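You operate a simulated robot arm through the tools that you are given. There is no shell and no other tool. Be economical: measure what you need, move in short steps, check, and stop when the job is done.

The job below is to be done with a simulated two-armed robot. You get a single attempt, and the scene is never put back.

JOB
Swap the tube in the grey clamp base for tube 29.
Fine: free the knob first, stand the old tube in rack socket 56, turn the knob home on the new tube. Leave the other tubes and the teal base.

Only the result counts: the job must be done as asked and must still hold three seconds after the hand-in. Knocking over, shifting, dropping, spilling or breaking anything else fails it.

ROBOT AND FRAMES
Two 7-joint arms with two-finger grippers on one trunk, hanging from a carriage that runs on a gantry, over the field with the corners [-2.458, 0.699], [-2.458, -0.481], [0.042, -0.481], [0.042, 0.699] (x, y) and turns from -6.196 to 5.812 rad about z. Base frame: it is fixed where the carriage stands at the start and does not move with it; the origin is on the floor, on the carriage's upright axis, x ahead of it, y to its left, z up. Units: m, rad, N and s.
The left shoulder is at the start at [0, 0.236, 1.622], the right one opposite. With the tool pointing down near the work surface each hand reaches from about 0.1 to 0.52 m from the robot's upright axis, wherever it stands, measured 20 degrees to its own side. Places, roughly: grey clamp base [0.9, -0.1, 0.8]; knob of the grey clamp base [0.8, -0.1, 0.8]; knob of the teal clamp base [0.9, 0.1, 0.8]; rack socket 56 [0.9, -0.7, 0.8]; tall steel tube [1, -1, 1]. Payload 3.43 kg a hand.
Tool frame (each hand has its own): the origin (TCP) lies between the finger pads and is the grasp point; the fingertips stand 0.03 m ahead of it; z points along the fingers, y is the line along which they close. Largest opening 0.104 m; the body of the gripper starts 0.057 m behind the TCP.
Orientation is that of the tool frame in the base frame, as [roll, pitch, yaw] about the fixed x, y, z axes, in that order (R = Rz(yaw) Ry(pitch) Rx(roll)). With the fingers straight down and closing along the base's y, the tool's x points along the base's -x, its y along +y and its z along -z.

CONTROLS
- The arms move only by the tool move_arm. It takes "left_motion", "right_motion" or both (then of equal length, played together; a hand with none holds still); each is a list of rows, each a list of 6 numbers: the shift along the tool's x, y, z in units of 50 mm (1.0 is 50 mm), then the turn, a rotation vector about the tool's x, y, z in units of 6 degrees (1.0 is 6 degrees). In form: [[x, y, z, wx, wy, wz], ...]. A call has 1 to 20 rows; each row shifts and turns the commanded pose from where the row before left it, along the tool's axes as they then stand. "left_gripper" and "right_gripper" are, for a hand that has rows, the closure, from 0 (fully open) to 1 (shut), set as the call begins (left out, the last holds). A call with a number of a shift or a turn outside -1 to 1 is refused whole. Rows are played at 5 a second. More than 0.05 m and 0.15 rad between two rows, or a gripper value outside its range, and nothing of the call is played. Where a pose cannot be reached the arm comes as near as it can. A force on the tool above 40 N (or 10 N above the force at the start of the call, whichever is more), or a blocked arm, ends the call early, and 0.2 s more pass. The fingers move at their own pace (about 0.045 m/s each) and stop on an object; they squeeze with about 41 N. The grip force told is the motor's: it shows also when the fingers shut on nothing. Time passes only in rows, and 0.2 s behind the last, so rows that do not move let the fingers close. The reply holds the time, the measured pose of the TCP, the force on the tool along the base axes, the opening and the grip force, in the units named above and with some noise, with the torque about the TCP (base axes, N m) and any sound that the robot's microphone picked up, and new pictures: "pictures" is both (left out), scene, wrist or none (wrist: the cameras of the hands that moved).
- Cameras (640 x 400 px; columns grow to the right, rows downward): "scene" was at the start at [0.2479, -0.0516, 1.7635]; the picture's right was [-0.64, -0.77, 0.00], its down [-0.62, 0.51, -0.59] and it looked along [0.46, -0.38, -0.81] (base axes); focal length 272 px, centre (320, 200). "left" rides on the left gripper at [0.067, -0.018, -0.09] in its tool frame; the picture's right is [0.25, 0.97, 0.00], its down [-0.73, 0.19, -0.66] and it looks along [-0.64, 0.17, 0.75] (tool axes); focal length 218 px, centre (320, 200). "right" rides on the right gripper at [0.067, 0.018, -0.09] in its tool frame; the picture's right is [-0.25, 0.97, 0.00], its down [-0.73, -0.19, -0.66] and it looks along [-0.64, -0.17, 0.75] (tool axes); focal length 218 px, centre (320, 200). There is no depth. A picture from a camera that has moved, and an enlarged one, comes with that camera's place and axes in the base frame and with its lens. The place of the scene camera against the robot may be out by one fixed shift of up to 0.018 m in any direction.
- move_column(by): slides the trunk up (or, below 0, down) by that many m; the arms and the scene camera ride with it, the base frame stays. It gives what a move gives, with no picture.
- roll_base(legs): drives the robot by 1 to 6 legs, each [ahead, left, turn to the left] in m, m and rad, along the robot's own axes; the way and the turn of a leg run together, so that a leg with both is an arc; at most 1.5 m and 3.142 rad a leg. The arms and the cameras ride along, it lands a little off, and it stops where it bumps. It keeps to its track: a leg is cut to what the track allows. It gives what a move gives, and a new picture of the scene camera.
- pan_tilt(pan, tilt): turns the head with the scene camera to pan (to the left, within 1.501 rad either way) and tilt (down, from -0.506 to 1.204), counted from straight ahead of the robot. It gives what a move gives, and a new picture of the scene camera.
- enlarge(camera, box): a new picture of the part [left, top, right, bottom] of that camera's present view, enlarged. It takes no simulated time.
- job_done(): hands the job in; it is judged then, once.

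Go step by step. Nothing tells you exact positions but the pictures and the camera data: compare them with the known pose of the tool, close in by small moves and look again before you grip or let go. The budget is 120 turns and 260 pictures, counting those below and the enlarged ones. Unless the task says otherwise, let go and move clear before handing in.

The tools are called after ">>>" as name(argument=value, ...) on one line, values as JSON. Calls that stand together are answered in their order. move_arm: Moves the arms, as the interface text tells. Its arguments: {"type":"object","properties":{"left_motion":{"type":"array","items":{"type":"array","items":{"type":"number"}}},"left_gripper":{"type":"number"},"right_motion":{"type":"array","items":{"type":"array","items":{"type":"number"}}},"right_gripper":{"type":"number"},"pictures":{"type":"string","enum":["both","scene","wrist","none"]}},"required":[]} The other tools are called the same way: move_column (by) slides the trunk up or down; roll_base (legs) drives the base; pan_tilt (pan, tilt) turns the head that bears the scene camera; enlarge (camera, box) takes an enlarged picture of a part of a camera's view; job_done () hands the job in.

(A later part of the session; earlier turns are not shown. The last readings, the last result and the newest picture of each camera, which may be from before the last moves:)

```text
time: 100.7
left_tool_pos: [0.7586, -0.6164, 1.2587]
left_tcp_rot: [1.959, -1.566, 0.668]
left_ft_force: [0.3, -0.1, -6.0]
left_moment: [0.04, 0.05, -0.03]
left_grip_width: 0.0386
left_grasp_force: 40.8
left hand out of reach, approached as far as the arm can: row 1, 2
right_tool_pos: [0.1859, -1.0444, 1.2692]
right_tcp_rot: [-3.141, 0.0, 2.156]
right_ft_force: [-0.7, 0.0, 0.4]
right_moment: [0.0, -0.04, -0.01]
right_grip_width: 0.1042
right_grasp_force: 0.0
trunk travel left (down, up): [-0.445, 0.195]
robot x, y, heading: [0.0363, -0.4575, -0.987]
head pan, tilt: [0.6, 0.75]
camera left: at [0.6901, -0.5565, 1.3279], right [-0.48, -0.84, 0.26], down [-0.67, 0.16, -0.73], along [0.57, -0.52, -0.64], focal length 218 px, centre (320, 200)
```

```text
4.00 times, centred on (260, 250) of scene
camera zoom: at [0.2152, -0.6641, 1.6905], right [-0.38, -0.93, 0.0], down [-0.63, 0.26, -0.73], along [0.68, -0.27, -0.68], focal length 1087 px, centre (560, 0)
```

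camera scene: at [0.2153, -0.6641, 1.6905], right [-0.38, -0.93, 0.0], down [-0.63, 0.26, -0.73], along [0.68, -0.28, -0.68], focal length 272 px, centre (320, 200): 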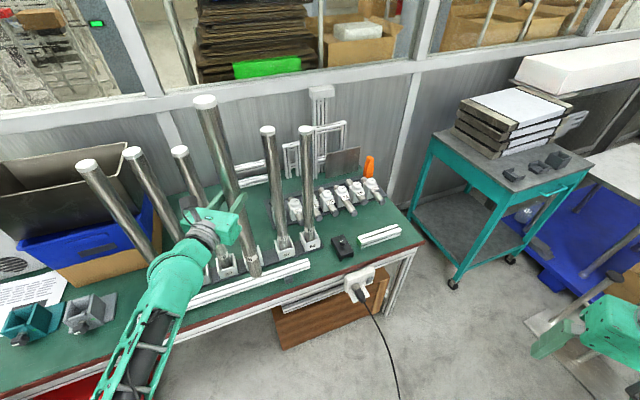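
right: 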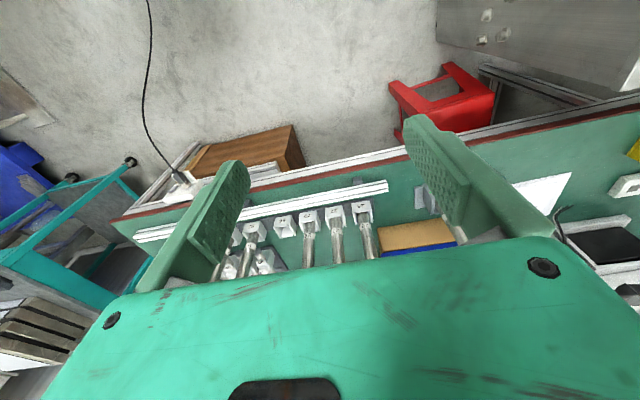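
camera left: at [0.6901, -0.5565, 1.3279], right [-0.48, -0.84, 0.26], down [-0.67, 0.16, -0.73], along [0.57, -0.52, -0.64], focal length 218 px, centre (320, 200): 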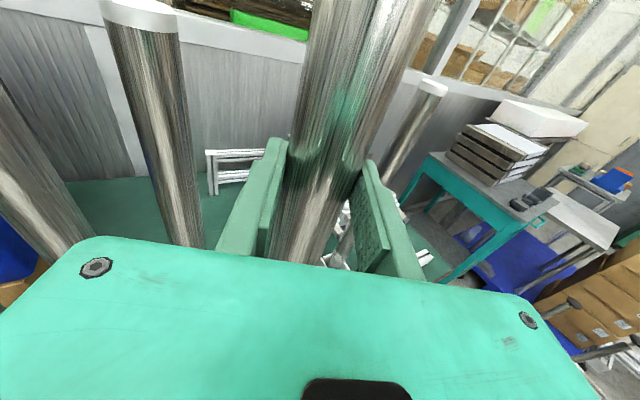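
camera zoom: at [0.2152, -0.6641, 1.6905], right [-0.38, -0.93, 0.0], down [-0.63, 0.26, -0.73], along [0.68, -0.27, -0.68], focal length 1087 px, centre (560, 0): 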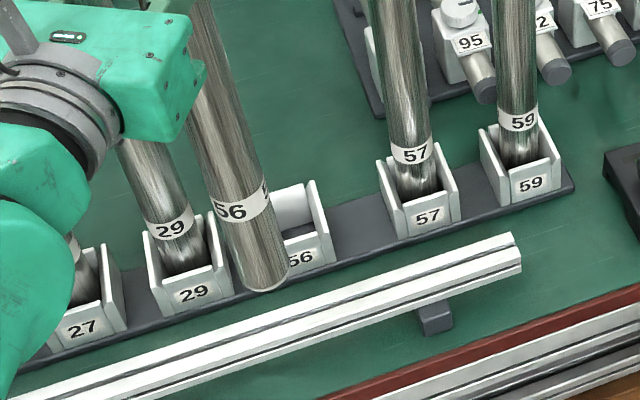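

Rack tubes seat about 45 mm lower than the clamp. I move the held tube forward into the gap between 29 and 57, stopping short to look.

>>> move_arm(left_motion=[[0, -0.26, 0.8, 0, 0, 0], [0, -0.26, 0.8, 0, 0, 0]], pictures="both")

>>> enlarge(camera="scene", box=[180, 190, 320, 290])

```text
time: 101.3
left_tool_pos: [0.8426, -0.6316, 1.2608]
left_tcp_rot: [1.847, -1.566, 0.781]
left_ft_force: [-0.4, -0.1, -5.9]
left_moment: [0.06, 0.1, -0.01]
left_grip_width: 0.0389
left_grasp_force: 41.1
right_tool_pos: [0.187, -1.0442, 1.2686]
right_tcp_rot: [3.14, 0.0, 2.157]
right_ft_force: [-0.3, 0.4, -0.3]
right_moment: [0.02, 0.02, 0.0]
right_grip_width: 0.1042
right_grasp_force: 0.0
trunk travel left (down, up): [-0.445, 0.195]
robot x, y, heading: [0.0363, -0.4648, -0.988]
head pan, tilt: [0.6, 0.75]
camera scene: at [0.2157, -0.6641, 1.6908], right [-0.38, -0.93, 0.0], down [-0.63, 0.26, -0.73], along [0.68, -0.27, -0.68], focal length 272 px, centre (320, 200)
camera left: at [0.7739, -0.5721, 1.3289], right [-0.48, -0.84, 0.26], down [-0.67, 0.15, -0.73], along [0.57, -0.52, -0.64], focal length 218 px, centre (320, 200)
```

scene: 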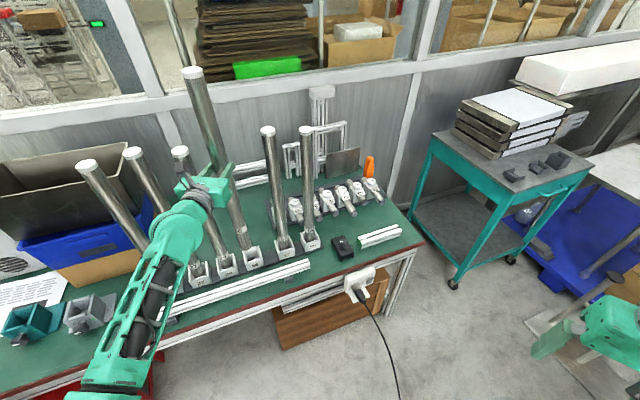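
left: 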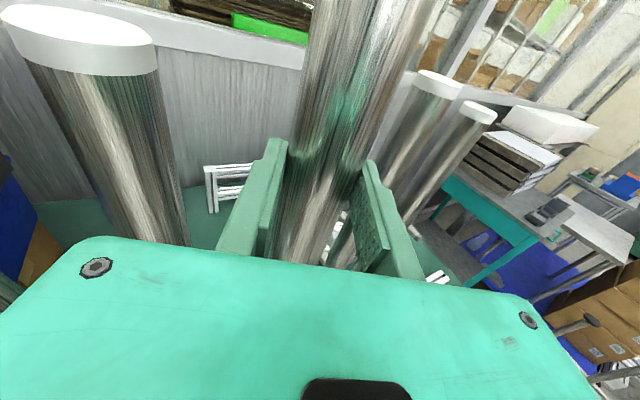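

```text
4.00 times, centred on (250, 240) of scene
camera zoom: at [0.2157, -0.6641, 1.6908], right [-0.38, -0.93, 0.0], down [-0.63, 0.26, -0.73], along [0.68, -0.27, -0.68], focal length 1087 px, centre (600, 40)
```

zoom: 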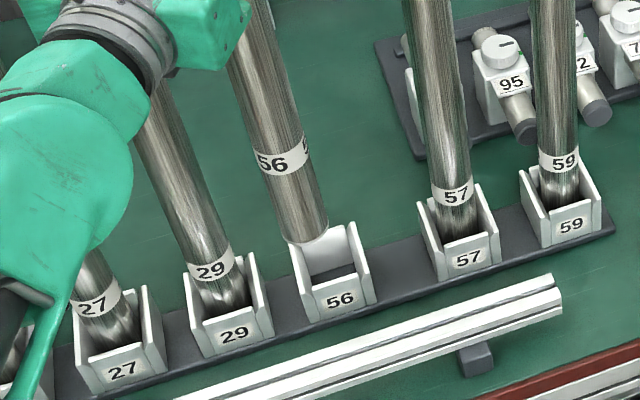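

The tube must go about 54 mm further and 16 mm right, then down. I do that in part: forward, then lower to just above the rim.

>>> move_arm(left_motion=[[0, -0.13, 0.55, 0, 0, 0], [0, -0.13, 0.55, 0, 0, 0], [-0.5, 0, 0, 0, 0, 0], [-0.5, 0, 0, 0, 0, 0], [-0.5, 0, 0, 0, 0, 0]], pictures="none")

>>> enlarge(camera="scene", box=[200, 200, 320, 290])

```text
time: 102.5
left_tool_pos: [0.8949, -0.6492, 1.1842]
left_tcp_rot: [1.871, -1.567, 0.759]
left_ft_force: [-0.7, -0.6, -4.9]
left_moment: [0.04, 0.06, 0.01]
left_grip_width: 0.039
left_grasp_force: 41.2
right_tool_pos: [0.1865, -1.0447, 1.2677]
right_tcp_rot: [-3.141, 0.0, 2.156]
right_ft_force: [-0.4, -0.4, 0.4]
right_moment: [0.0, 0.0, 0.0]
right_grip_width: 0.1039
right_grasp_force: 0.1
trunk travel left (down, up): [-0.445, 0.195]
robot x, y, heading: [0.0356, -0.4612, -0.98]
head pan, tilt: [0.6, 0.75]
```

```text
4.44 times, centred on (260, 245) of scene
camera zoom: at [0.215, -0.664, 1.6905], right [-0.38, -0.93, 0.0], down [-0.63, 0.26, -0.73], along [0.68, -0.27, -0.68], focal length 1208 px, centre (587, 0)
```

zoom: 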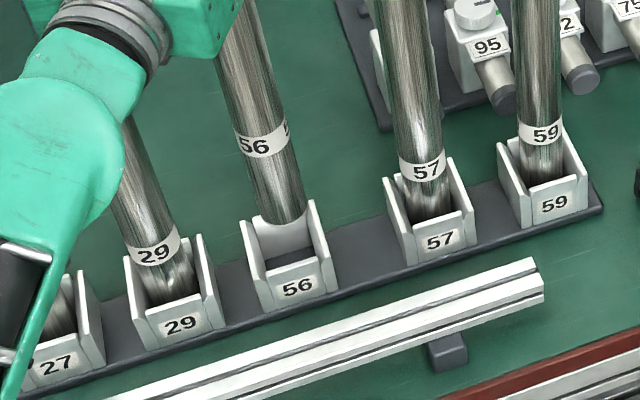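

Close. I zoom tighter for the fine offset.

>>> enlarge(camera="scene", box=[235, 220, 285, 270])

>>> enlarge(camera="scene", box=[210, 225, 300, 275])

```text
8.00 times, centred on (260, 245) of scene
camera zoom: at [0.215, -0.664, 1.6905], right [-0.38, -0.93, 0.0], down [-0.63, 0.26, -0.73], along [0.68, -0.27, -0.68], focal length 2174 px, centre (800, -160)
```

zoom: 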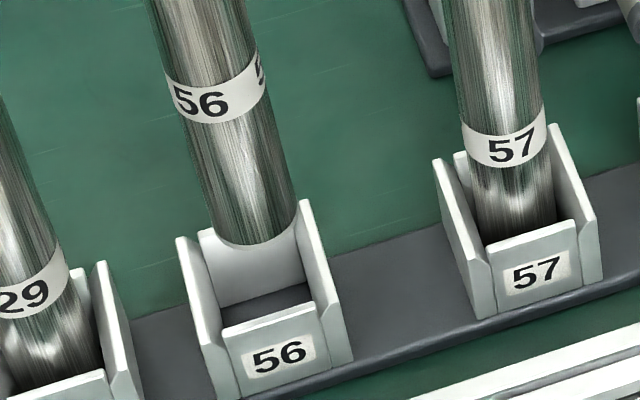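

```text
7.11 times, centred on (255, 250) of scene
camera zoom: at [0.215, -0.664, 1.6905], right [-0.38, -0.93, 0.0], down [-0.63, 0.26, -0.73], along [0.68, -0.27, -0.68], focal length 1932 px, centre (782, -156)
```

zoom: 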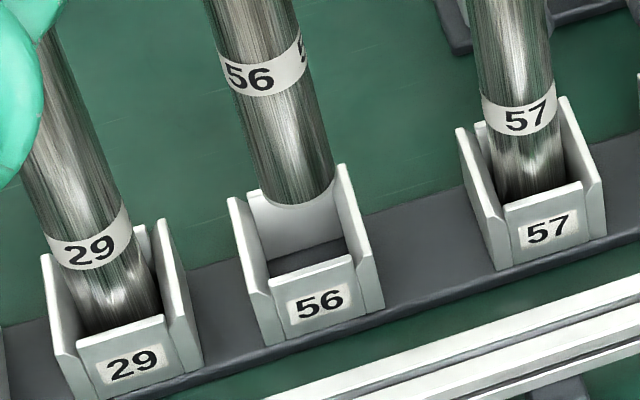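

By comparing with how tubes 29 and 57 sit, the tube needs ~5 mm left and 3 mm forward. I correct and lower to the rim.

>>> move_arm(left_motion=[[0, -0.12, 0, 0, 0, 0], [-0.35, 0, 0, 0, 0, 0], [-0.3, 0, 0, 0, 0, 0]], pictures="none")

>>> enlarge(camera="scene", box=[210, 225, 300, 275])

>>> enlarge(camera="scene", box=[240, 225, 280, 265])

```text
time: 103.3
left_tool_pos: [0.8977, -0.6445, 1.151]
left_tcp_rot: [1.779, -1.564, 0.846]
left_ft_force: [0.5, -0.4, -5.9]
left_moment: [0.02, 0.12, 0.0]
left_grip_width: 0.0387
left_grasp_force: 41.2
right_tool_pos: [0.186, -1.0445, 1.2678]
right_tcp_rot: [3.141, 0.0, 2.157]
right_ft_force: [-0.1, 0.2, 0.9]
right_moment: [-0.01, 0.02, -0.02]
right_grip_width: 0.104
right_grasp_force: 0.1
trunk travel left (down, up): [-0.445, 0.195]
robot x, y, heading: [0.0386, -0.4646, -0.982]
head pan, tilt: [0.6, 0.75]
```

```text
7.11 times, centred on (255, 250) of scene
camera zoom: at [0.2151, -0.6639, 1.6905], right [-0.38, -0.93, 0.0], down [-0.63, 0.26, -0.73], along [0.68, -0.27, -0.68], focal length 1932 px, centre (782, -156)
```

zoom: 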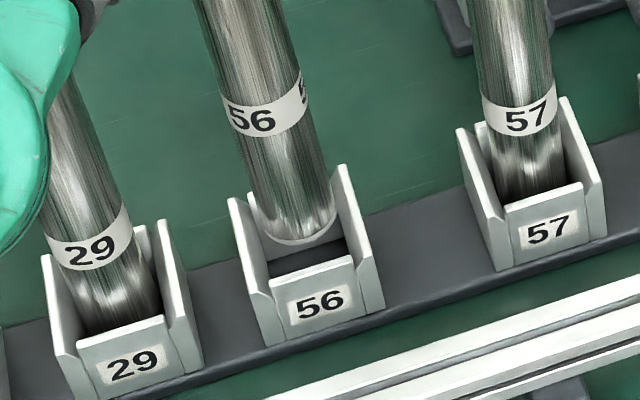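

```text
10.00 times, centred on (260, 245) of scene
camera zoom: at [0.2151, -0.6639, 1.6905], right [-0.38, -0.93, 0.0], down [-0.63, 0.26, -0.73], along [0.68, -0.27, -0.68], focal length 2717 px, centre (920, -250)
```

zoom: 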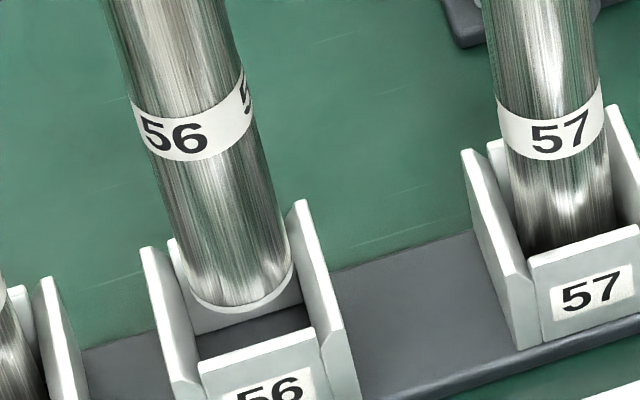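

The tube's foot is in the mouth of socket 56. Lowering further with force checks.

>>> move_arm(left_motion=[[-0.2, 0, 0, 0, 0, 0], [-0.2, 0, 0, 0, 0, 0], [-0.2, 0, 0, 0, 0, 0]], pictures="none")

>>> enlarge(camera="scene", box=[210, 225, 300, 275])

```text
time: 104.1
left_tool_pos: [0.8989, -0.6446, 1.1207]
left_tcp_rot: [1.808, -1.567, 0.819]
left_ft_force: [0.2, 0.3, -5.2]
left_moment: [0.16, 0.5, -0.04]
left_grip_width: 0.0389
left_grasp_force: 41.3
right_tool_pos: [0.1861, -1.0437, 1.2676]
right_tcp_rot: [3.139, -0.001, 2.158]
right_ft_force: [-0.3, -0.6, 0.1]
right_moment: [0.01, 0.03, 0.01]
right_grip_width: 0.1039
right_grasp_force: 0.0
trunk travel left (down, up): [-0.445, 0.195]
robot x, y, heading: [0.0347, -0.4592, -0.983]
head pan, tilt: [0.6, 0.75]
```

```text
7.11 times, centred on (255, 250) of scene
camera zoom: at [0.2152, -0.664, 1.6905], right [-0.38, -0.93, 0.0], down [-0.63, 0.26, -0.73], along [0.68, -0.27, -0.68], focal length 1932 px, centre (782, -156)
```

zoom: 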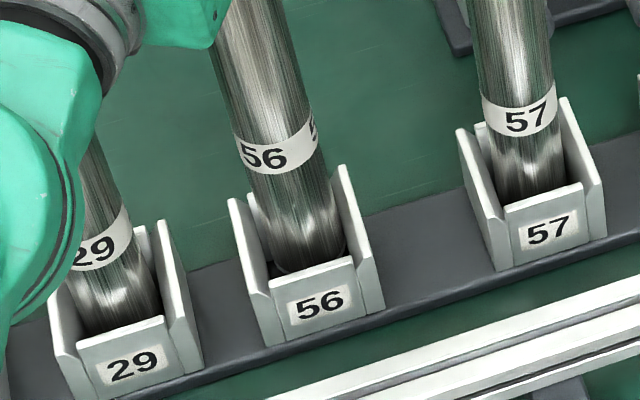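

It is inside the socket. I lower on until it rests.

>>> move_arm(left_motion=[[-0.15, 0, 0, 0, 0, 0], [-0.15, 0, 0, 0, 0, 0], [-0.15, 0, 0, 0, 0, 0], [-0.1, 0, 0, 0, 0, 0]], pictures="none")

>>> enlarge(camera="scene", box=[210, 225, 300, 275])

```text
time: 105.1
left_tool_pos: [0.8983, -0.6441, 1.0939]
left_tcp_rot: [1.791, -1.567, 0.834]
left_ft_force: [0.4, -0.2, -4.8]
left_moment: [0.02, 0.08, 0.02]
left_grip_width: 0.039
left_grasp_force: 40.8
right_tool_pos: [0.1875, -1.0437, 1.269]
right_tcp_rot: [3.139, -0.001, 2.157]
right_ft_force: [-0.3, -1.3, -0.4]
right_moment: [-0.01, 0.02, 0.01]
right_grip_width: 0.1038
right_grasp_force: 0.2
trunk travel left (down, up): [-0.445, 0.195]
robot x, y, heading: [0.0365, -0.4628, -0.987]
head pan, tilt: [0.6, 0.75]
```

```text
7.11 times, centred on (255, 250) of scene
camera zoom: at [0.2152, -0.664, 1.6906], right [-0.38, -0.93, 0.0], down [-0.63, 0.26, -0.73], along [0.68, -0.27, -0.68], focal length 1932 px, centre (782, -156)
```

zoom: 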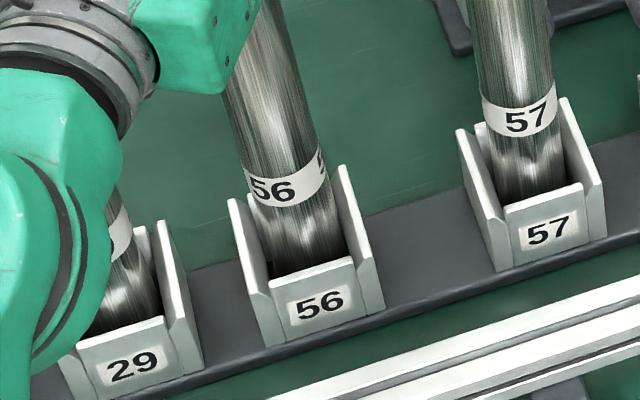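

>>> move_arm(left_motion=[[-0.1, 0, 0, 0, 0, 0], [-0.07, 0, 0, 0, 0, 0]], pictures="none")

>>> move_arm(left_motion=[[-0.06, 0, 0, 0, 0, 0]], pictures="none")

```text
time: 105.7
left_tool_pos: [0.9013, -0.6458, 1.0938]
left_tcp_rot: [0.311, -1.56, 2.316]
left_ft_force: [-6.4, 0.9, 17.4]
left_moment: [0.08, 0.9, -0.05]
left_grip_width: 0.039
left_grasp_force: 40.8
right_tool_pos: [0.1879, -1.0441, 1.2688]
right_tcp_rot: [-3.141, 0.001, 2.157]
right_ft_force: [0.5, -0.1, -0.8]
right_moment: [-0.03, 0.02, -0.01]
right_grip_width: 0.1039
right_grasp_force: 0.1
trunk travel left (down, up): [-0.445, 0.195]
robot x, y, heading: [0.0374, -0.4609, -0.987]
head pan, tilt: [0.6, 0.75]
```

```text
time: 106.1
left_tool_pos: [0.9017, -0.6456, 1.0929]
left_tcp_rot: [0.154, -1.558, 2.472]
left_ft_force: [-5.1, 0.5, 28.2]
left_moment: [-0.16, 0.28, -0.01]
left_grip_width: 0.039
left_grasp_force: 41.1
right_tool_pos: [0.1878, -1.045, 1.2697]
right_tcp_rot: [3.14, 0.002, 2.157]
right_ft_force: [-0.3, -1.5, -0.3]
right_moment: [0.02, -0.02, 0.01]
right_grip_width: 0.1039
right_grasp_force: 0.1
trunk travel left (down, up): [-0.445, 0.195]
robot x, y, heading: [0.0402, -0.4625, -0.984]
head pan, tilt: [0.6, 0.75]
```

It has landed (upward force 28 N). I back the press off, release, and look.

>>> move_arm(left_motion=[[0.1, 0, 0, 0, 0, 0], [0, 0, 0, 0, 0, 0], [0, 0, 0, 0, 0, 0], [0, 0, 0, 0, 0, 0]], left_gripper=0.33, pictures="scene")

>>> enlarge(camera="scene", box=[160, 120, 320, 275])

```text
time: 107.1
left_tool_pos: [0.8981, -0.6435, 1.0863]
left_tcp_rot: [1.863, -1.567, 0.763]
left_ft_force: [-0.3, -0.1, -0.1]
left_moment: [0.0, 0.02, 0.03]
left_grip_width: 0.0696
left_grasp_force: 0.2
right_tool_pos: [0.1869, -1.0441, 1.2684]
right_tcp_rot: [3.141, -0.001, 2.157]
right_ft_force: [-0.5, 0.3, 0.3]
right_moment: [0.06, 0.03, 0.0]
right_grip_width: 0.1043
right_grasp_force: 0.0
trunk travel left (down, up): [-0.445, 0.195]
robot x, y, heading: [0.0356, -0.4603, -0.984]
head pan, tilt: [0.6, 0.75]
camera scene: at [0.2155, -0.664, 1.6906], right [-0.38, -0.93, 0.0], down [-0.63, 0.26, -0.73], along [0.68, -0.27, -0.68], focal length 272 px, centre (320, 200)
```

scene: 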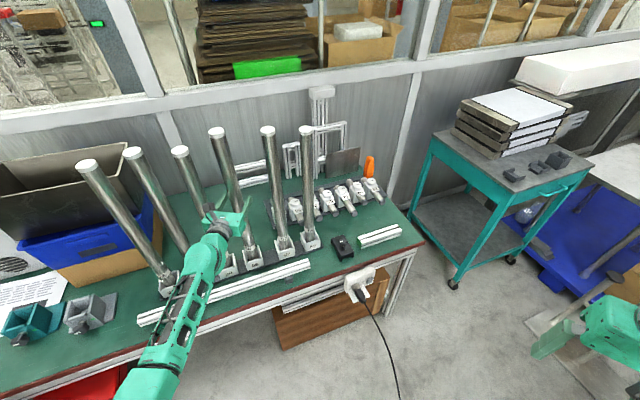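

```text
2.58 times, centred on (240, 198) of scene
camera zoom: at [0.2155, -0.664, 1.6906], right [-0.38, -0.93, 0.0], down [-0.63, 0.26, -0.73], along [0.68, -0.27, -0.68], focal length 701 px, centre (526, 206)
```

zoom: 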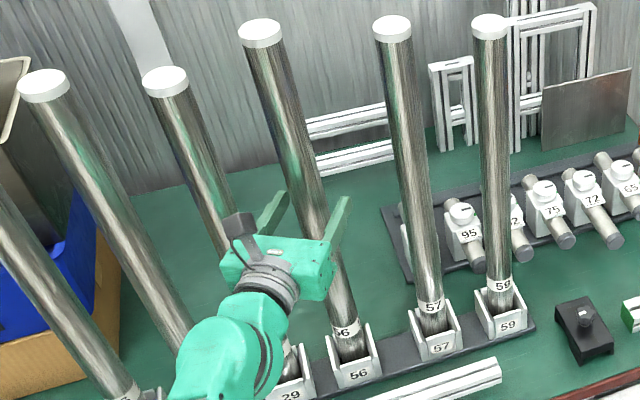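

Tube 56 stands in socket 56, seated like its neighbours. I withdraw straight back and shift to face tube 29.

>>> move_arm(left_motion=[[0, 0, -0.3, 0, 0, 0], [0, 0, -0.6, 0, 0, 0], [0, 0, -0.6, 0, 0, 0], [0, 0, -0.6, 0, 0, 0], [0, -0.3, -0.3, 0, 0, 0]], pictures="none")

>>> move_arm(left_motion=[[0, -0.59, -0.3, 0, 0, 0], [0, -0.59, -0.3, 0, 0, 0], [0, -0.3, -0.2, 0, 0, 0]], pictures="both")

```text
time: 108.3
left_tool_pos: [0.8011, -0.5723, 1.0887]
left_tcp_rot: [1.554, -1.568, 1.072]
left_ft_force: [0.4, -0.1, 0.0]
left_moment: [0.01, 0.02, -0.02]
left_grip_width: 0.0696
left_grasp_force: 0.1
right_tool_pos: [0.1864, -1.0441, 1.2696]
right_tcp_rot: [-3.141, 0.001, 2.157]
right_ft_force: [0.4, -0.2, -0.4]
right_moment: [-0.01, 0.05, 0.04]
right_grip_width: 0.1041
right_grasp_force: 0.2
trunk travel left (down, up): [-0.445, 0.195]
robot x, y, heading: [0.0369, -0.4604, -0.99]
head pan, tilt: [0.6, 0.75]
```

```text
time: 109.1
left_tool_pos: [0.8024, -0.4894, 1.0896]
left_tcp_rot: [1.725, -1.568, 0.9]
left_ft_force: [-0.4, 0.7, -0.2]
left_moment: [-0.02, 0.0, 0.02]
left_grip_width: 0.0699
left_grasp_force: 0.1
right_tool_pos: [0.1867, -1.0448, 1.2677]
right_tcp_rot: [3.141, 0.002, 2.156]
right_ft_force: [-0.2, 0.2, -0.4]
right_moment: [0.01, -0.01, 0.01]
right_grip_width: 0.1039
right_grasp_force: 0.0
trunk travel left (down, up): [-0.445, 0.195]
robot x, y, heading: [0.0349, -0.4636, -0.985]
head pan, tilt: [0.6, 0.75]
camera scene: at [0.2155, -0.664, 1.6906], right [-0.38, -0.93, 0.0], down [-0.63, 0.26, -0.73], along [0.68, -0.27, -0.68], focal length 272 px, centre (320, 200)
camera left: at [0.7335, -0.4296, 1.1583], right [-0.48, -0.84, 0.26], down [-0.67, 0.16, -0.73], along [0.57, -0.52, -0.64], focal length 218 px, centre (320, 200)
```

scene: 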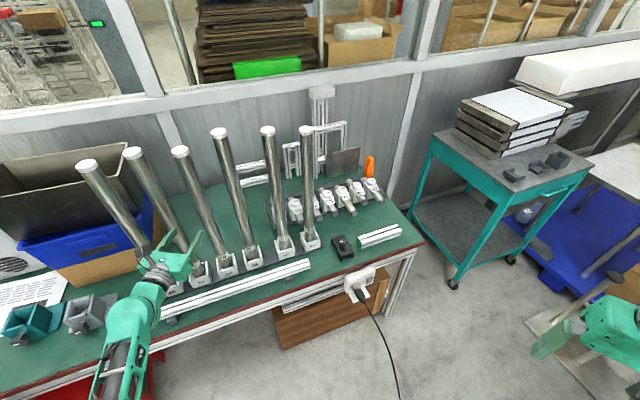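
left: 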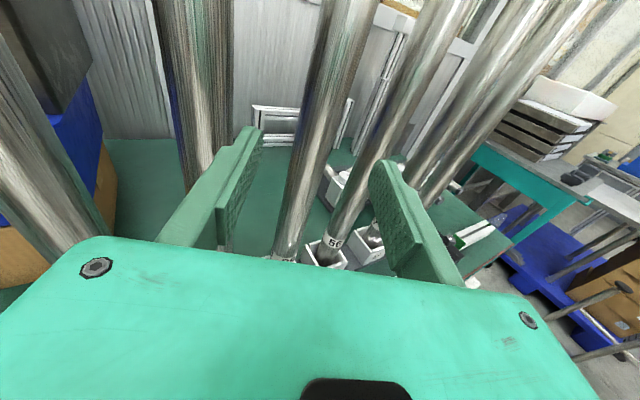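

Tube 29 (beside 56) is centred between the fingers. I advance along the hand's axis.

>>> move_arm(left_motion=[[0, 0, 0.6, 0, 0, 0], [0, 0, 0.6, 0, 0, 0], [0, 0, 0.5, 0, 0, 0], [0, 0, 0.45, 0, 0, 0]], pictures="wrist")

>>> enlarge(camera="scene", box=[120, 120, 300, 280])

```text
time: 110.1
left_tool_pos: [0.8957, -0.5399, 1.0848]
left_tcp_rot: [1.62, -1.567, 1.007]
left_ft_force: [-0.5, 0.3, -0.3]
left_moment: [0.0, -0.02, -0.02]
left_grip_width: 0.0697
left_grasp_force: 0.1
right_tool_pos: [0.1871, -1.044, 1.2681]
right_tcp_rot: [3.141, 0.0, 2.157]
right_ft_force: [0.0, -0.5, -1.2]
right_moment: [0.0, 0.01, 0.02]
right_grip_width: 0.1041
right_grasp_force: 0.0
trunk travel left (down, up): [-0.445, 0.195]
robot x, y, heading: [0.0342, -0.4629, -0.984]
head pan, tilt: [0.6, 0.75]
camera left: at [0.8271, -0.4809, 1.1534], right [-0.48, -0.84, 0.26], down [-0.67, 0.16, -0.73], along [0.57, -0.52, -0.64], focal length 218 px, centre (320, 200)
```

left: 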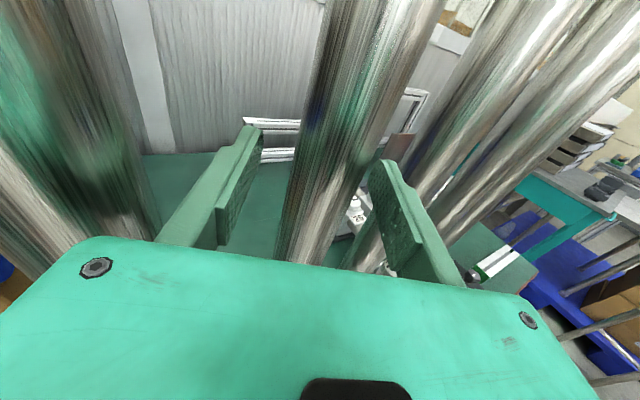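

```text
2.50 times, centred on (210, 200) of scene
camera zoom: at [0.2158, -0.6641, 1.6908], right [-0.38, -0.93, 0.0], down [-0.63, 0.26, -0.73], along [0.68, -0.27, -0.68], focal length 679 px, centre (595, 200)
```

zoom: 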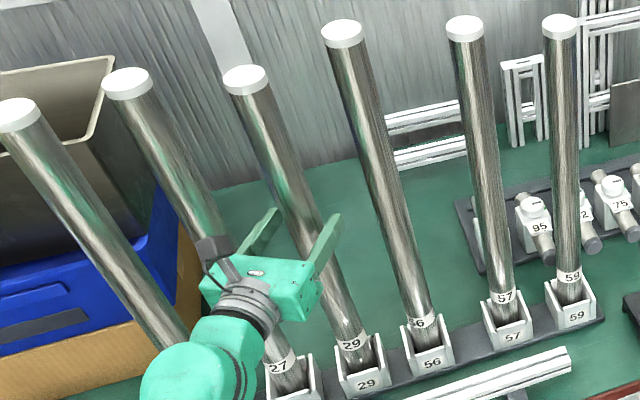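

Confirmed: fingers straddle tube 29. Closing, then lifting with the arm.

>>> move_arm(left_motion=[[0, 0, 0, 0, 0, 0], [0, 0, 0, 0, 0, 0], [0, 0, 0, 0, 0, 0], [0, 0, 0, 0, 0, 0], [0, 0, 0, 0, 0, 0]], left_gripper=1.0, pictures="none")

>>> move_arm(left_motion=[[0.2, 0, 0, 0, 0, 0], [0.4, 0, 0, 0, 0, 0], [0.4, 0, 0, 0, 0, 0], [0.4, 0, 0, 0, 0, 0], [0.4, 0, 0, 0, 0, 0], [0.4, 0, 0, 0, 0, 0]], pictures="none")

>>> enlarge(camera="scene", box=[120, 120, 300, 280])

```text
time: 111.3
left_tool_pos: [0.8952, -0.5406, 1.0858]
left_tcp_rot: [1.597, -1.566, 1.029]
left_ft_force: [-1.4, -1.9, 0.9]
left_moment: [-0.6, 0.42, -0.04]
left_grip_width: 0.0388
left_grasp_force: 40.6
right_tool_pos: [0.1866, -1.0455, 1.2672]
right_tcp_rot: [-3.141, 0.001, 2.156]
right_ft_force: [0.2, -0.6, -0.5]
right_moment: [-0.01, -0.01, -0.03]
right_grip_width: 0.1038
right_grasp_force: 0.1
trunk travel left (down, up): [-0.445, 0.195]
robot x, y, heading: [0.0331, -0.4611, -0.991]
head pan, tilt: [0.6, 0.75]
```

```text
time: 112.7
left_tool_pos: [0.8958, -0.5408, 1.1958]
left_tcp_rot: [2.054, -1.565, 0.573]
left_ft_force: [-0.2, 1.0, -5.2]
left_moment: [0.38, -0.19, 0.04]
left_grip_width: 0.0384
left_grasp_force: 41.5
right_tool_pos: [0.1866, -1.0442, 1.2675]
right_tcp_rot: [-3.141, 0.0, 2.157]
right_ft_force: [0.3, 0.9, -0.4]
right_moment: [-0.02, 0.01, -0.01]
right_grip_width: 0.1038
right_grasp_force: 0.0
trunk travel left (down, up): [-0.445, 0.195]
robot x, y, heading: [0.0357, -0.463, -0.988]
head pan, tilt: [0.6, 0.75]
```

```text
2.50 times, centred on (210, 200) of scene
camera zoom: at [0.2154, -0.6641, 1.6906], right [-0.38, -0.93, 0.0], down [-0.63, 0.26, -0.73], along [0.68, -0.27, -0.68], focal length 679 px, centre (595, 200)
```

zoom: 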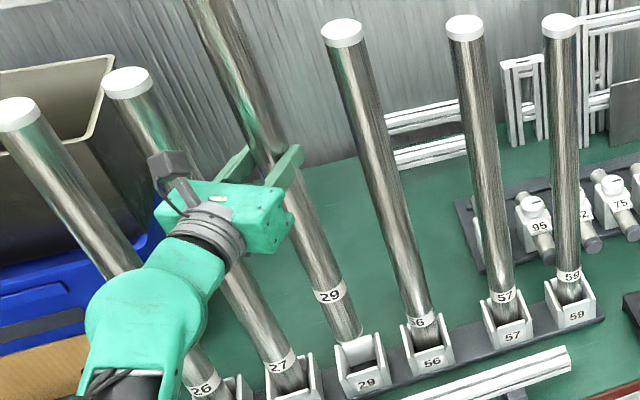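

Tube 29 is out. I raise it a bit more and draw it back along the same line.

>>> move_arm(left_motion=[[0.5, 0, 0, 0, 0, 0], [0.5, 0, 0, 0, 0, 0], [0, 0, -0.5, 0, 0, 0], [0, 0, -0.6, 0, 0, 0], [0, 0, -0.6, 0, 0, 0], [0, 0, -0.6, 0, 0, 0], [0, 0, -0.3, 0, 0, 0]], pictures="scene")

```text
time: 114.3
left_tool_pos: [0.7847, -0.4772, 1.2449]
left_tcp_rot: [1.835, -1.565, 0.792]
left_ft_force: [0.3, 0.2, -6.5]
left_moment: [0.03, 0.07, -0.05]
left_grip_width: 0.0392
left_grasp_force: 40.7
right_tool_pos: [0.1866, -1.0453, 1.2682]
right_tcp_rot: [-3.141, 0.0, 2.156]
right_ft_force: [-0.9, 0.1, -0.4]
right_moment: [-0.01, -0.03, 0.0]
right_grip_width: 0.104
right_grasp_force: 0.0
trunk travel left (down, up): [-0.445, 0.195]
robot x, y, heading: [0.0374, -0.4606, -0.982]
head pan, tilt: [0.6, 0.75]
camera scene: at [0.2152, -0.664, 1.6905], right [-0.38, -0.93, 0.0], down [-0.63, 0.26, -0.73], along [0.68, -0.27, -0.68], focal length 272 px, centre (320, 200)
```

scene: 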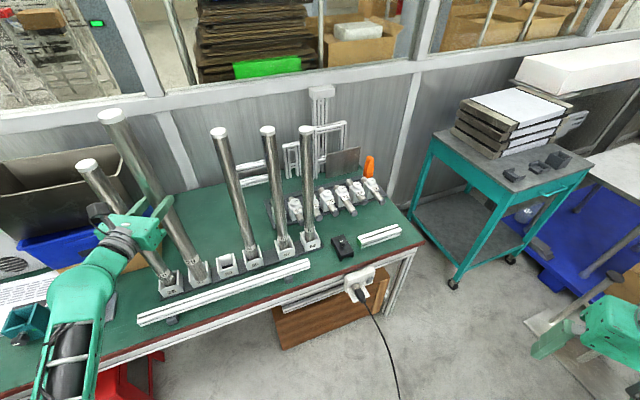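

Clear. Now I turn and shift the robot back to the pose used at the clamp.

>>> roll_base(legs=[[0.0, 0.0, 0.188], [-0.114, 0.112, 0.0]])

>>> pan_tilt(pan=1.0, tilt=0.75)

```text
time: 116.4
left_tool_pos: [0.7756, -0.1796, 1.2453]
left_tcp_rot: [1.907, -1.566, 0.913]
left_ft_force: [0.2, 0.2, -6.0]
left_moment: [0.02, 0.06, -0.03]
left_grip_width: 0.0392
left_grasp_force: 40.7
right_tool_pos: [0.2955, -0.8491, 1.2682]
right_tcp_rot: [3.141, 0.001, 2.346]
right_ft_force: [0.4, 0.0, -0.1]
right_moment: [0.03, -0.02, 0.02]
right_grip_width: 0.1041
right_grasp_force: 0.1
trunk travel left (down, up): [-0.445, 0.195]
robot x, y, heading: [0.0359, -0.3053, -0.791]
head pan, tilt: [0.6, 0.75]
camera scene: at [0.2506, -0.4688, 1.6905], right [-0.19, -0.98, 0.0], down [-0.67, 0.13, -0.73], along [0.72, -0.14, -0.68], focal length 272 px, centre (320, 200)
```

scene: 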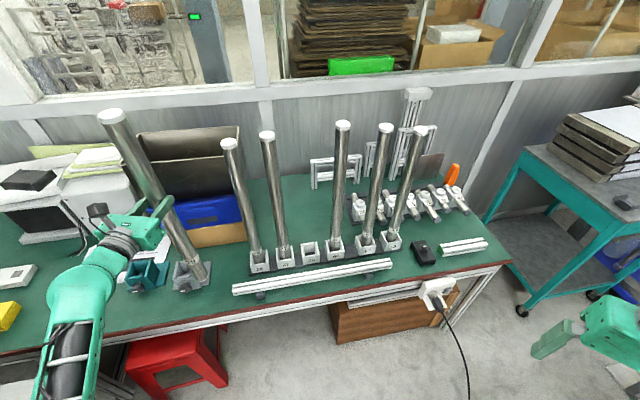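

```text
time: 117.3
left_tool_pos: [0.7759, -0.1798, 1.244]
left_tcp_rot: [1.942, -1.565, 0.875]
left_ft_force: [-0.1, -0.5, -5.6]
left_moment: [0.01, 0.07, 0.0]
left_grip_width: 0.039
left_grasp_force: 41.4
right_tool_pos: [0.2945, -0.85, 1.2685]
right_tcp_rot: [3.141, 0.0, 2.348]
right_ft_force: [0.8, 0.1, 0.1]
right_moment: [-0.01, -0.04, 0.01]
right_grip_width: 0.1039
right_grasp_force: 0.0
trunk travel left (down, up): [-0.445, 0.195]
robot x, y, heading: [0.0366, -0.3088, -0.793]
head pan, tilt: [1.0, 0.75]
camera scene: at [0.2504, -0.4362, 1.6906], right [0.2, -0.98, 0.0], down [-0.67, -0.14, -0.73], along [0.72, 0.15, -0.68], focal length 272 px, centre (320, 200)
```

scene: 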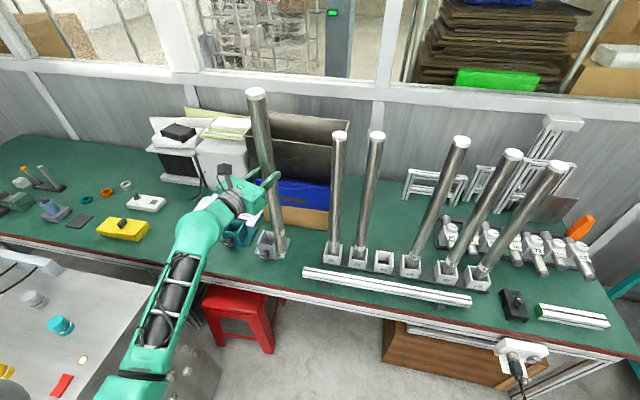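

I square the hand, then bring the tube over the grey clamp.

>>> move_arm(left_motion=[[0, 0, 0, 1, 0, 0], [0, 0, 0, 1, 0, 0], [0, 0, 0, 1, 0, 0], [0, 0, 0, 0.1, 0, 0], [0, -0.6, 0, 0, 0, 0], [0, -0.6, 0, 0, 0, 0], [0, -0.55, 0, 0, 0, 0]], pictures="wrist")

```text
time: 118.9
left_tool_pos: [0.7826, -0.0887, 1.2436]
left_tcp_rot: [2.235, -1.566, 0.832]
left_ft_force: [0.7, 0.0, -5.4]
left_moment: [0.02, 0.11, 0.01]
left_grip_width: 0.0389
left_grasp_force: 40.8
left hand out of reach, approached as far as the arm can: row 3
right_tool_pos: [0.2945, -0.8498, 1.2677]
right_tcp_rot: [3.141, 0.0, 2.347]
right_ft_force: [0.0, 0.0, 0.4]
right_moment: [-0.02, 0.01, -0.02]
right_grip_width: 0.1041
right_grasp_force: 0.1
trunk travel left (down, up): [-0.445, 0.195]
robot x, y, heading: [0.0368, -0.3064, -0.796]
head pan, tilt: [1.0, 0.75]
camera left: at [0.6953, -0.0645, 1.3122], right [-0.07, -0.96, 0.26], down [-0.67, -0.14, -0.73], along [0.74, -0.22, -0.64], focal length 218 px, centre (320, 200)
```

left: 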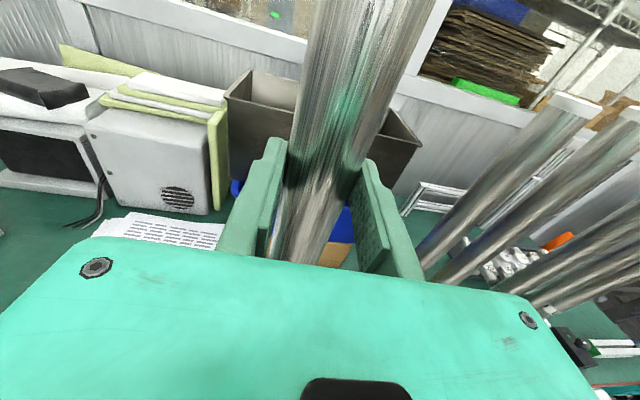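

>>> move_arm(left_motion=[[0, 0, 0.5, 0.35, 0, 0], [0, 0, 0.5, 0.35, 0, 0], [0, 0, 0.5, 0, 0, 0], [0, 0.04, 0.43, 0, 0, 0]], pictures="none")

>>> enlarge(camera="scene", box=[215, 170, 315, 270])

>>> enlarge(camera="scene", box=[245, 200, 305, 265])

```text
time: 119.9
left_tool_pos: [0.8802, -0.0902, 1.2424]
left_tcp_rot: [2.264, -1.568, 0.878]
left_ft_force: [0.7, -0.2, -4.6]
left_moment: [-0.01, 0.04, 0.02]
left_grip_width: 0.039
left_grasp_force: 41.4
right_tool_pos: [0.2955, -0.8502, 1.2686]
right_tcp_rot: [-3.141, -0.001, 2.346]
right_ft_force: [-0.1, 0.1, 0.3]
right_moment: [0.01, -0.01, 0.01]
right_grip_width: 0.1043
right_grasp_force: 0.1
trunk travel left (down, up): [-0.445, 0.195]
robot x, y, heading: [0.0386, -0.3078, -0.794]
head pan, tilt: [1.0, 0.75]
```

```text
4.00 times, centred on (265, 220) of scene
camera zoom: at [0.2506, -0.4362, 1.6907], right [0.2, -0.98, 0.0], down [-0.67, -0.14, -0.73], along [0.72, 0.15, -0.68], focal length 1087 px, centre (540, 120)
```

zoom: 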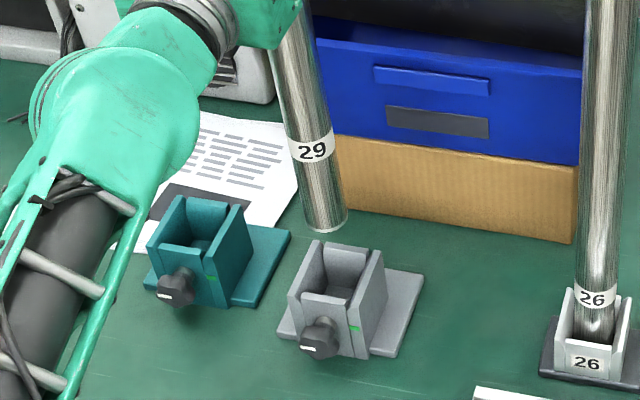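

```text
6.15 times, centred on (275, 232) of scene
camera zoom: at [0.2506, -0.4362, 1.6907], right [0.2, -0.98, 0.0], down [-0.67, -0.14, -0.73], along [0.72, 0.15, -0.68], focal length 1672 px, centre (597, 0)
```

zoom: 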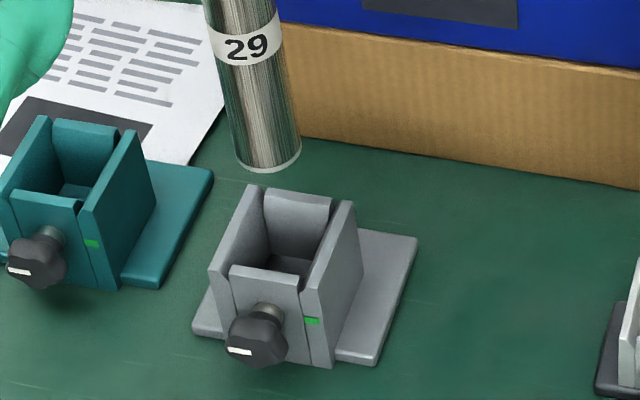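

Tube 29 is above the clamp mouth within a few mm. I back 3 mm and lower with the trunk to just above the walls.

>>> move_arm(left_motion=[[0, 0.02, -0.06, 0, 0, 0]], pictures="none")

>>> move_column(by=-0.055)

>>> enlarge(camera="scene", box=[245, 180, 305, 245])

```text
time: 120.3
left_tool_pos: [0.8762, -0.0915, 1.2419]
left_tcp_rot: [2.454, -1.565, 0.689]
left_ft_force: [0.3, -0.1, -4.9]
left_moment: [-0.02, 0.06, 0.0]
left_grip_width: 0.039
left_grasp_force: 40.9
right_tool_pos: [0.2958, -0.8505, 1.2681]
right_tcp_rot: [-3.141, 0.0, 2.349]
right_ft_force: [1.0, 0.6, 0.3]
right_moment: [0.02, 0.0, 0.0]
right_grip_width: 0.104
right_grasp_force: 0.1
trunk travel left (down, up): [-0.445, 0.195]
robot x, y, heading: [0.0395, -0.3055, -0.794]
head pan, tilt: [1.0, 0.75]
```

```text
time: 121.2
left_tool_pos: [0.8768, -0.0931, 1.1872]
left_tcp_rot: [2.383, -1.566, 0.759]
left_ft_force: [-0.8, 0.0, -5.4]
left_moment: [-0.03, 0.11, 0.01]
left_grip_width: 0.0389
left_grasp_force: 41.1
right_tool_pos: [0.2954, -0.8502, 1.214]
right_tcp_rot: [-3.141, 0.001, 2.348]
right_ft_force: [0.5, 0.5, -0.4]
right_moment: [0.01, 0.0, 0.01]
right_grip_width: 0.1041
right_grasp_force: 0.0
trunk travel left (down, up): [-0.39, 0.25]
robot x, y, heading: [0.0382, -0.3073, -0.792]
head pan, tilt: [1.0, 0.75]
```

```text
6.15 times, centred on (275, 212) of scene
camera zoom: at [0.2505, -0.4362, 1.6357], right [0.2, -0.98, 0.0], down [-0.67, -0.14, -0.73], along [0.72, 0.15, -0.68], focal length 1672 px, centre (597, 123)
```

zoom: 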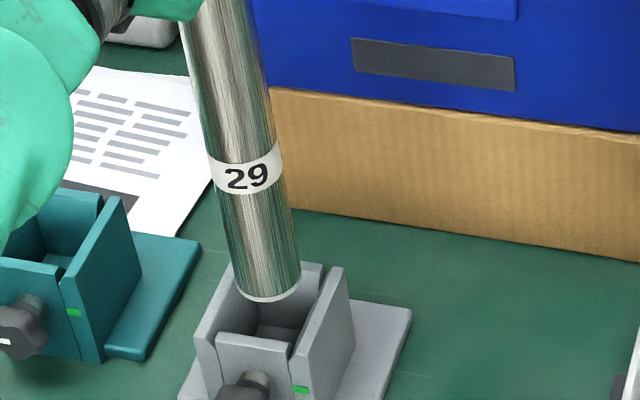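

Aligned with the mouth. Lowering into the clamp.

>>> move_column(by=-0.04)

>>> enlarge(camera="scene", box=[245, 160, 305, 225])

```text
time: 122.1
left_tool_pos: [0.8768, -0.093, 1.148]
left_tcp_rot: [2.525, -1.564, 0.617]
left_ft_force: [0.2, 0.3, -6.4]
left_moment: [0.06, 0.06, 0.01]
left_grip_width: 0.0388
left_grasp_force: 40.9
right_tool_pos: [0.2951, -0.8506, 1.1736]
right_tcp_rot: [3.141, 0.001, 2.348]
right_ft_force: [-0.2, -0.7, 0.8]
right_moment: [-0.01, 0.0, 0.03]
right_grip_width: 0.1038
right_grasp_force: 0.0
trunk travel left (down, up): [-0.35, 0.29]
robot x, y, heading: [0.0358, -0.3039, -0.793]
head pan, tilt: [1.0, 0.75]
```

```text
6.15 times, centred on (275, 192) of scene
camera zoom: at [0.2504, -0.4362, 1.5956], right [0.2, -0.98, 0.0], down [-0.67, -0.14, -0.73], along [0.72, 0.15, -0.68], focal length 1672 px, centre (597, 246)
```

zoom: 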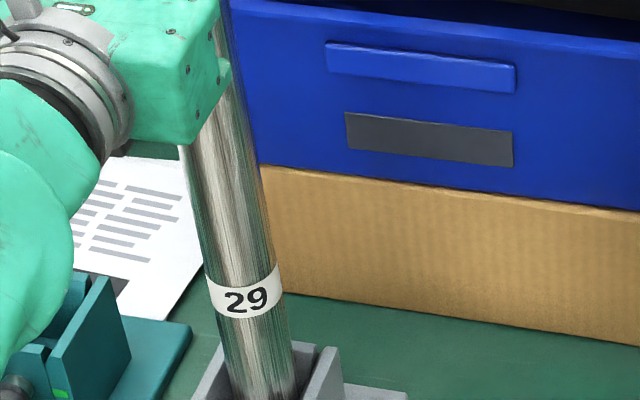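

It enters freely. Continuing to near the floor.

>>> move_column(by=-0.035)

>>> move_column(by=-0.008)

>>> pan_tilt(pan=1.0, tilt=0.85)

>>> enlarge(camera="scene", box=[225, 130, 325, 250])

```text
time: 122.9
left_tool_pos: [0.8763, -0.0928, 1.1118]
left_tcp_rot: [2.475, -1.565, 0.668]
left_ft_force: [-0.1, 1.4, -5.9]
left_moment: [0.15, 0.07, 0.02]
left_grip_width: 0.0388
left_grasp_force: 40.9
right_tool_pos: [0.295, -0.849, 1.139]
right_tcp_rot: [-3.141, 0.001, 2.346]
right_ft_force: [0.3, 0.4, 0.0]
right_moment: [-0.01, 0.0, -0.01]
right_grip_width: 0.1041
right_grasp_force: 0.2
trunk travel left (down, up): [-0.315, 0.325]
robot x, y, heading: [0.0379, -0.3054, -0.794]
head pan, tilt: [1.0, 0.75]
```

```text
time: 123.4
left_tool_pos: [0.8782, -0.0932, 1.1098]
left_tcp_rot: [0.639, -1.563, 2.505]
left_ft_force: [-2.5, -0.3, 9.5]
left_moment: [-0.09, 0.71, 0.04]
left_grip_width: 0.0388
left_grasp_force: 41.0
right_tool_pos: [0.2968, -0.8499, 1.1296]
right_tcp_rot: [3.141, 0.0, 2.347]
right_ft_force: [-1.3, -0.1, -0.5]
right_moment: [0.03, 0.01, -0.01]
right_grip_width: 0.104
right_grasp_force: 0.0
trunk travel left (down, up): [-0.307, 0.333]
robot x, y, heading: [0.0375, -0.3079, -0.792]
head pan, tilt: [1.0, 0.75]
```

```text
time: 124.1
left_tool_pos: [0.8788, -0.092, 1.1109]
left_tcp_rot: [0.619, -1.565, 2.522]
left_ft_force: [-3.4, -0.6, 20.4]
left_moment: [-0.2, 0.56, 0.07]
left_grip_width: 0.0391
left_grasp_force: 41.1
right_tool_pos: [0.2968, -0.8484, 1.131]
right_tcp_rot: [3.139, 0.0, 2.346]
right_ft_force: [0.8, -0.3, -1.0]
right_moment: [0.0, 0.01, 0.02]
right_grip_width: 0.1041
right_grasp_force: 0.1
trunk travel left (down, up): [-0.307, 0.333]
robot x, y, heading: [0.0406, -0.305, -0.797]
head pan, tilt: [1.0, 0.85]
camera scene: at [0.2471, -0.4368, 1.5451], right [0.2, -0.98, 0.0], down [-0.73, -0.15, -0.66], along [0.65, 0.14, -0.75], focal length 272 px, centre (320, 200)
```

scene: 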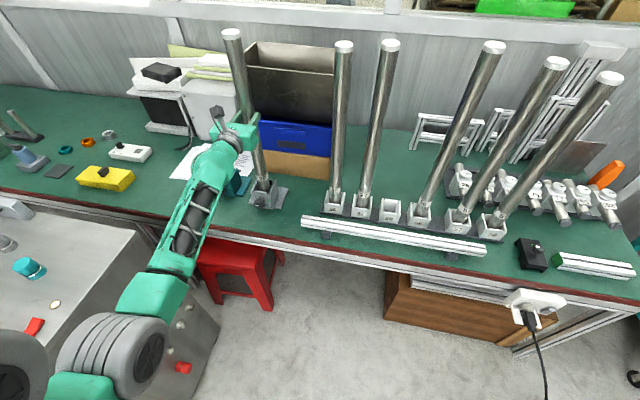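

```text
3.33 times, centred on (275, 190) of scene
camera zoom: at [0.2471, -0.4368, 1.5451], right [0.2, -0.98, 0.0], down [-0.73, -0.15, -0.66], along [0.65, 0.14, -0.75], focal length 906 px, centre (470, 233)
```

zoom: 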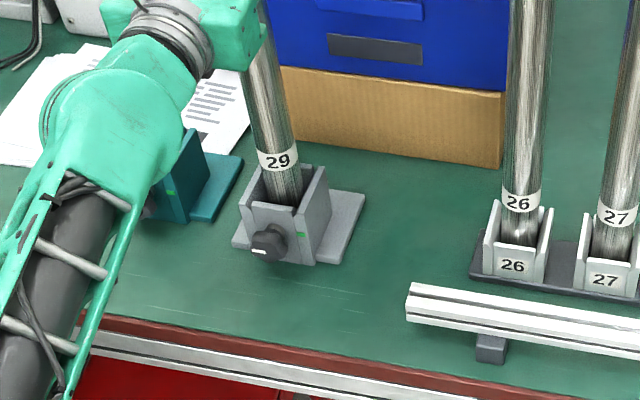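

Landed (20 N up). I ease off, release and draw back.

>>> move_column(by=0.004)

>>> move_arm(left_motion=[[0, 0, 0, 0, 0, 0], [0, 0, 0, 0, 0, 0], [0, 0, 0, 0, 0, 0], [0, 0, -0.4, 0, 0, 0], [0, 0, -0.6, 0, 0, 0], [0, 0, -0.7, 0, 0, 0], [0, 0, -0.8, 0, 0, 0], [0, 0, -0.8, 0, 0, 0], [0, 0, -0.7, 0, 0, 0]], left_gripper=0.2, pictures="wrist")

>>> enlarge(camera="scene", box=[190, 20, 350, 220])

```text
time: 124.6
left_tool_pos: [0.8788, -0.0923, 1.1098]
left_tcp_rot: [2.109, -1.568, 1.033]
left_ft_force: [0.1, -0.7, 12.8]
left_moment: [0.05, -0.78, 0.05]
left_grip_width: 0.0389
left_grasp_force: 40.9
right_tool_pos: [0.2965, -0.8496, 1.1348]
right_tcp_rot: [3.141, 0.003, 2.347]
right_ft_force: [0.0, -0.6, 0.7]
right_moment: [0.0, 0.01, -0.03]
right_grip_width: 0.1043
right_grasp_force: 0.1
trunk travel left (down, up): [-0.311, 0.329]
robot x, y, heading: [0.0366, -0.3042, -0.79]
head pan, tilt: [1.0, 0.85]
```

```text
time: 126.6
left_tool_pos: [0.6742, -0.094, 1.1095]
left_tcp_rot: [2.631, -1.563, 0.514]
left_ft_force: [0.4, 0.1, 0.0]
left_moment: [-0.01, -0.03, -0.03]
left_grip_width: 0.0833
left_grasp_force: 0.2
right_tool_pos: [0.2949, -0.8503, 1.135]
right_tcp_rot: [-3.141, -0.001, 2.348]
right_ft_force: [0.3, 0.4, 0.4]
right_moment: [0.01, 0.01, 0.04]
right_grip_width: 0.1038
right_grasp_force: 0.1
trunk travel left (down, up): [-0.311, 0.329]
robot x, y, heading: [0.0378, -0.3054, -0.797]
head pan, tilt: [1.0, 0.85]
camera left: at [0.5857, -0.0769, 1.1778], right [0.0, -0.97, 0.26], down [-0.66, -0.19, -0.73], along [0.75, -0.17, -0.64], focal length 218 px, centre (320, 200)
```

left: 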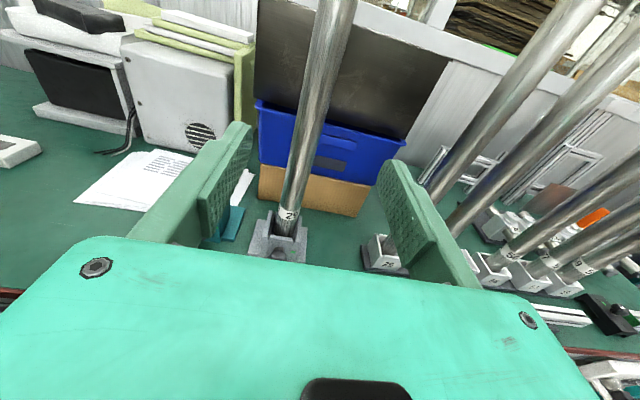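

```text
2.00 times, centred on (270, 120) of scene
camera zoom: at [0.2457, -0.4371, 1.5486], right [0.2, -0.98, 0.0], down [-0.74, -0.15, -0.66], along [0.65, 0.13, -0.75], focal length 544 px, centre (420, 360)
```

zoom: 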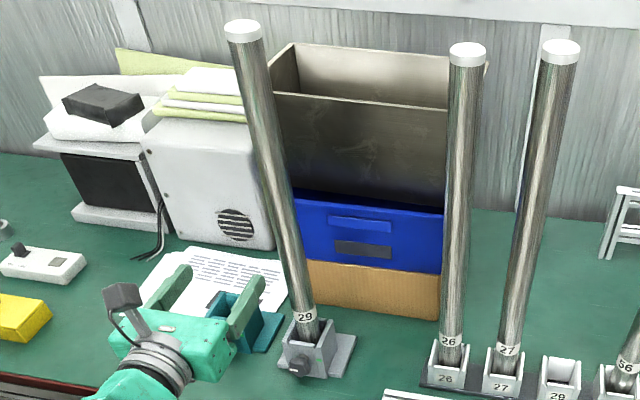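

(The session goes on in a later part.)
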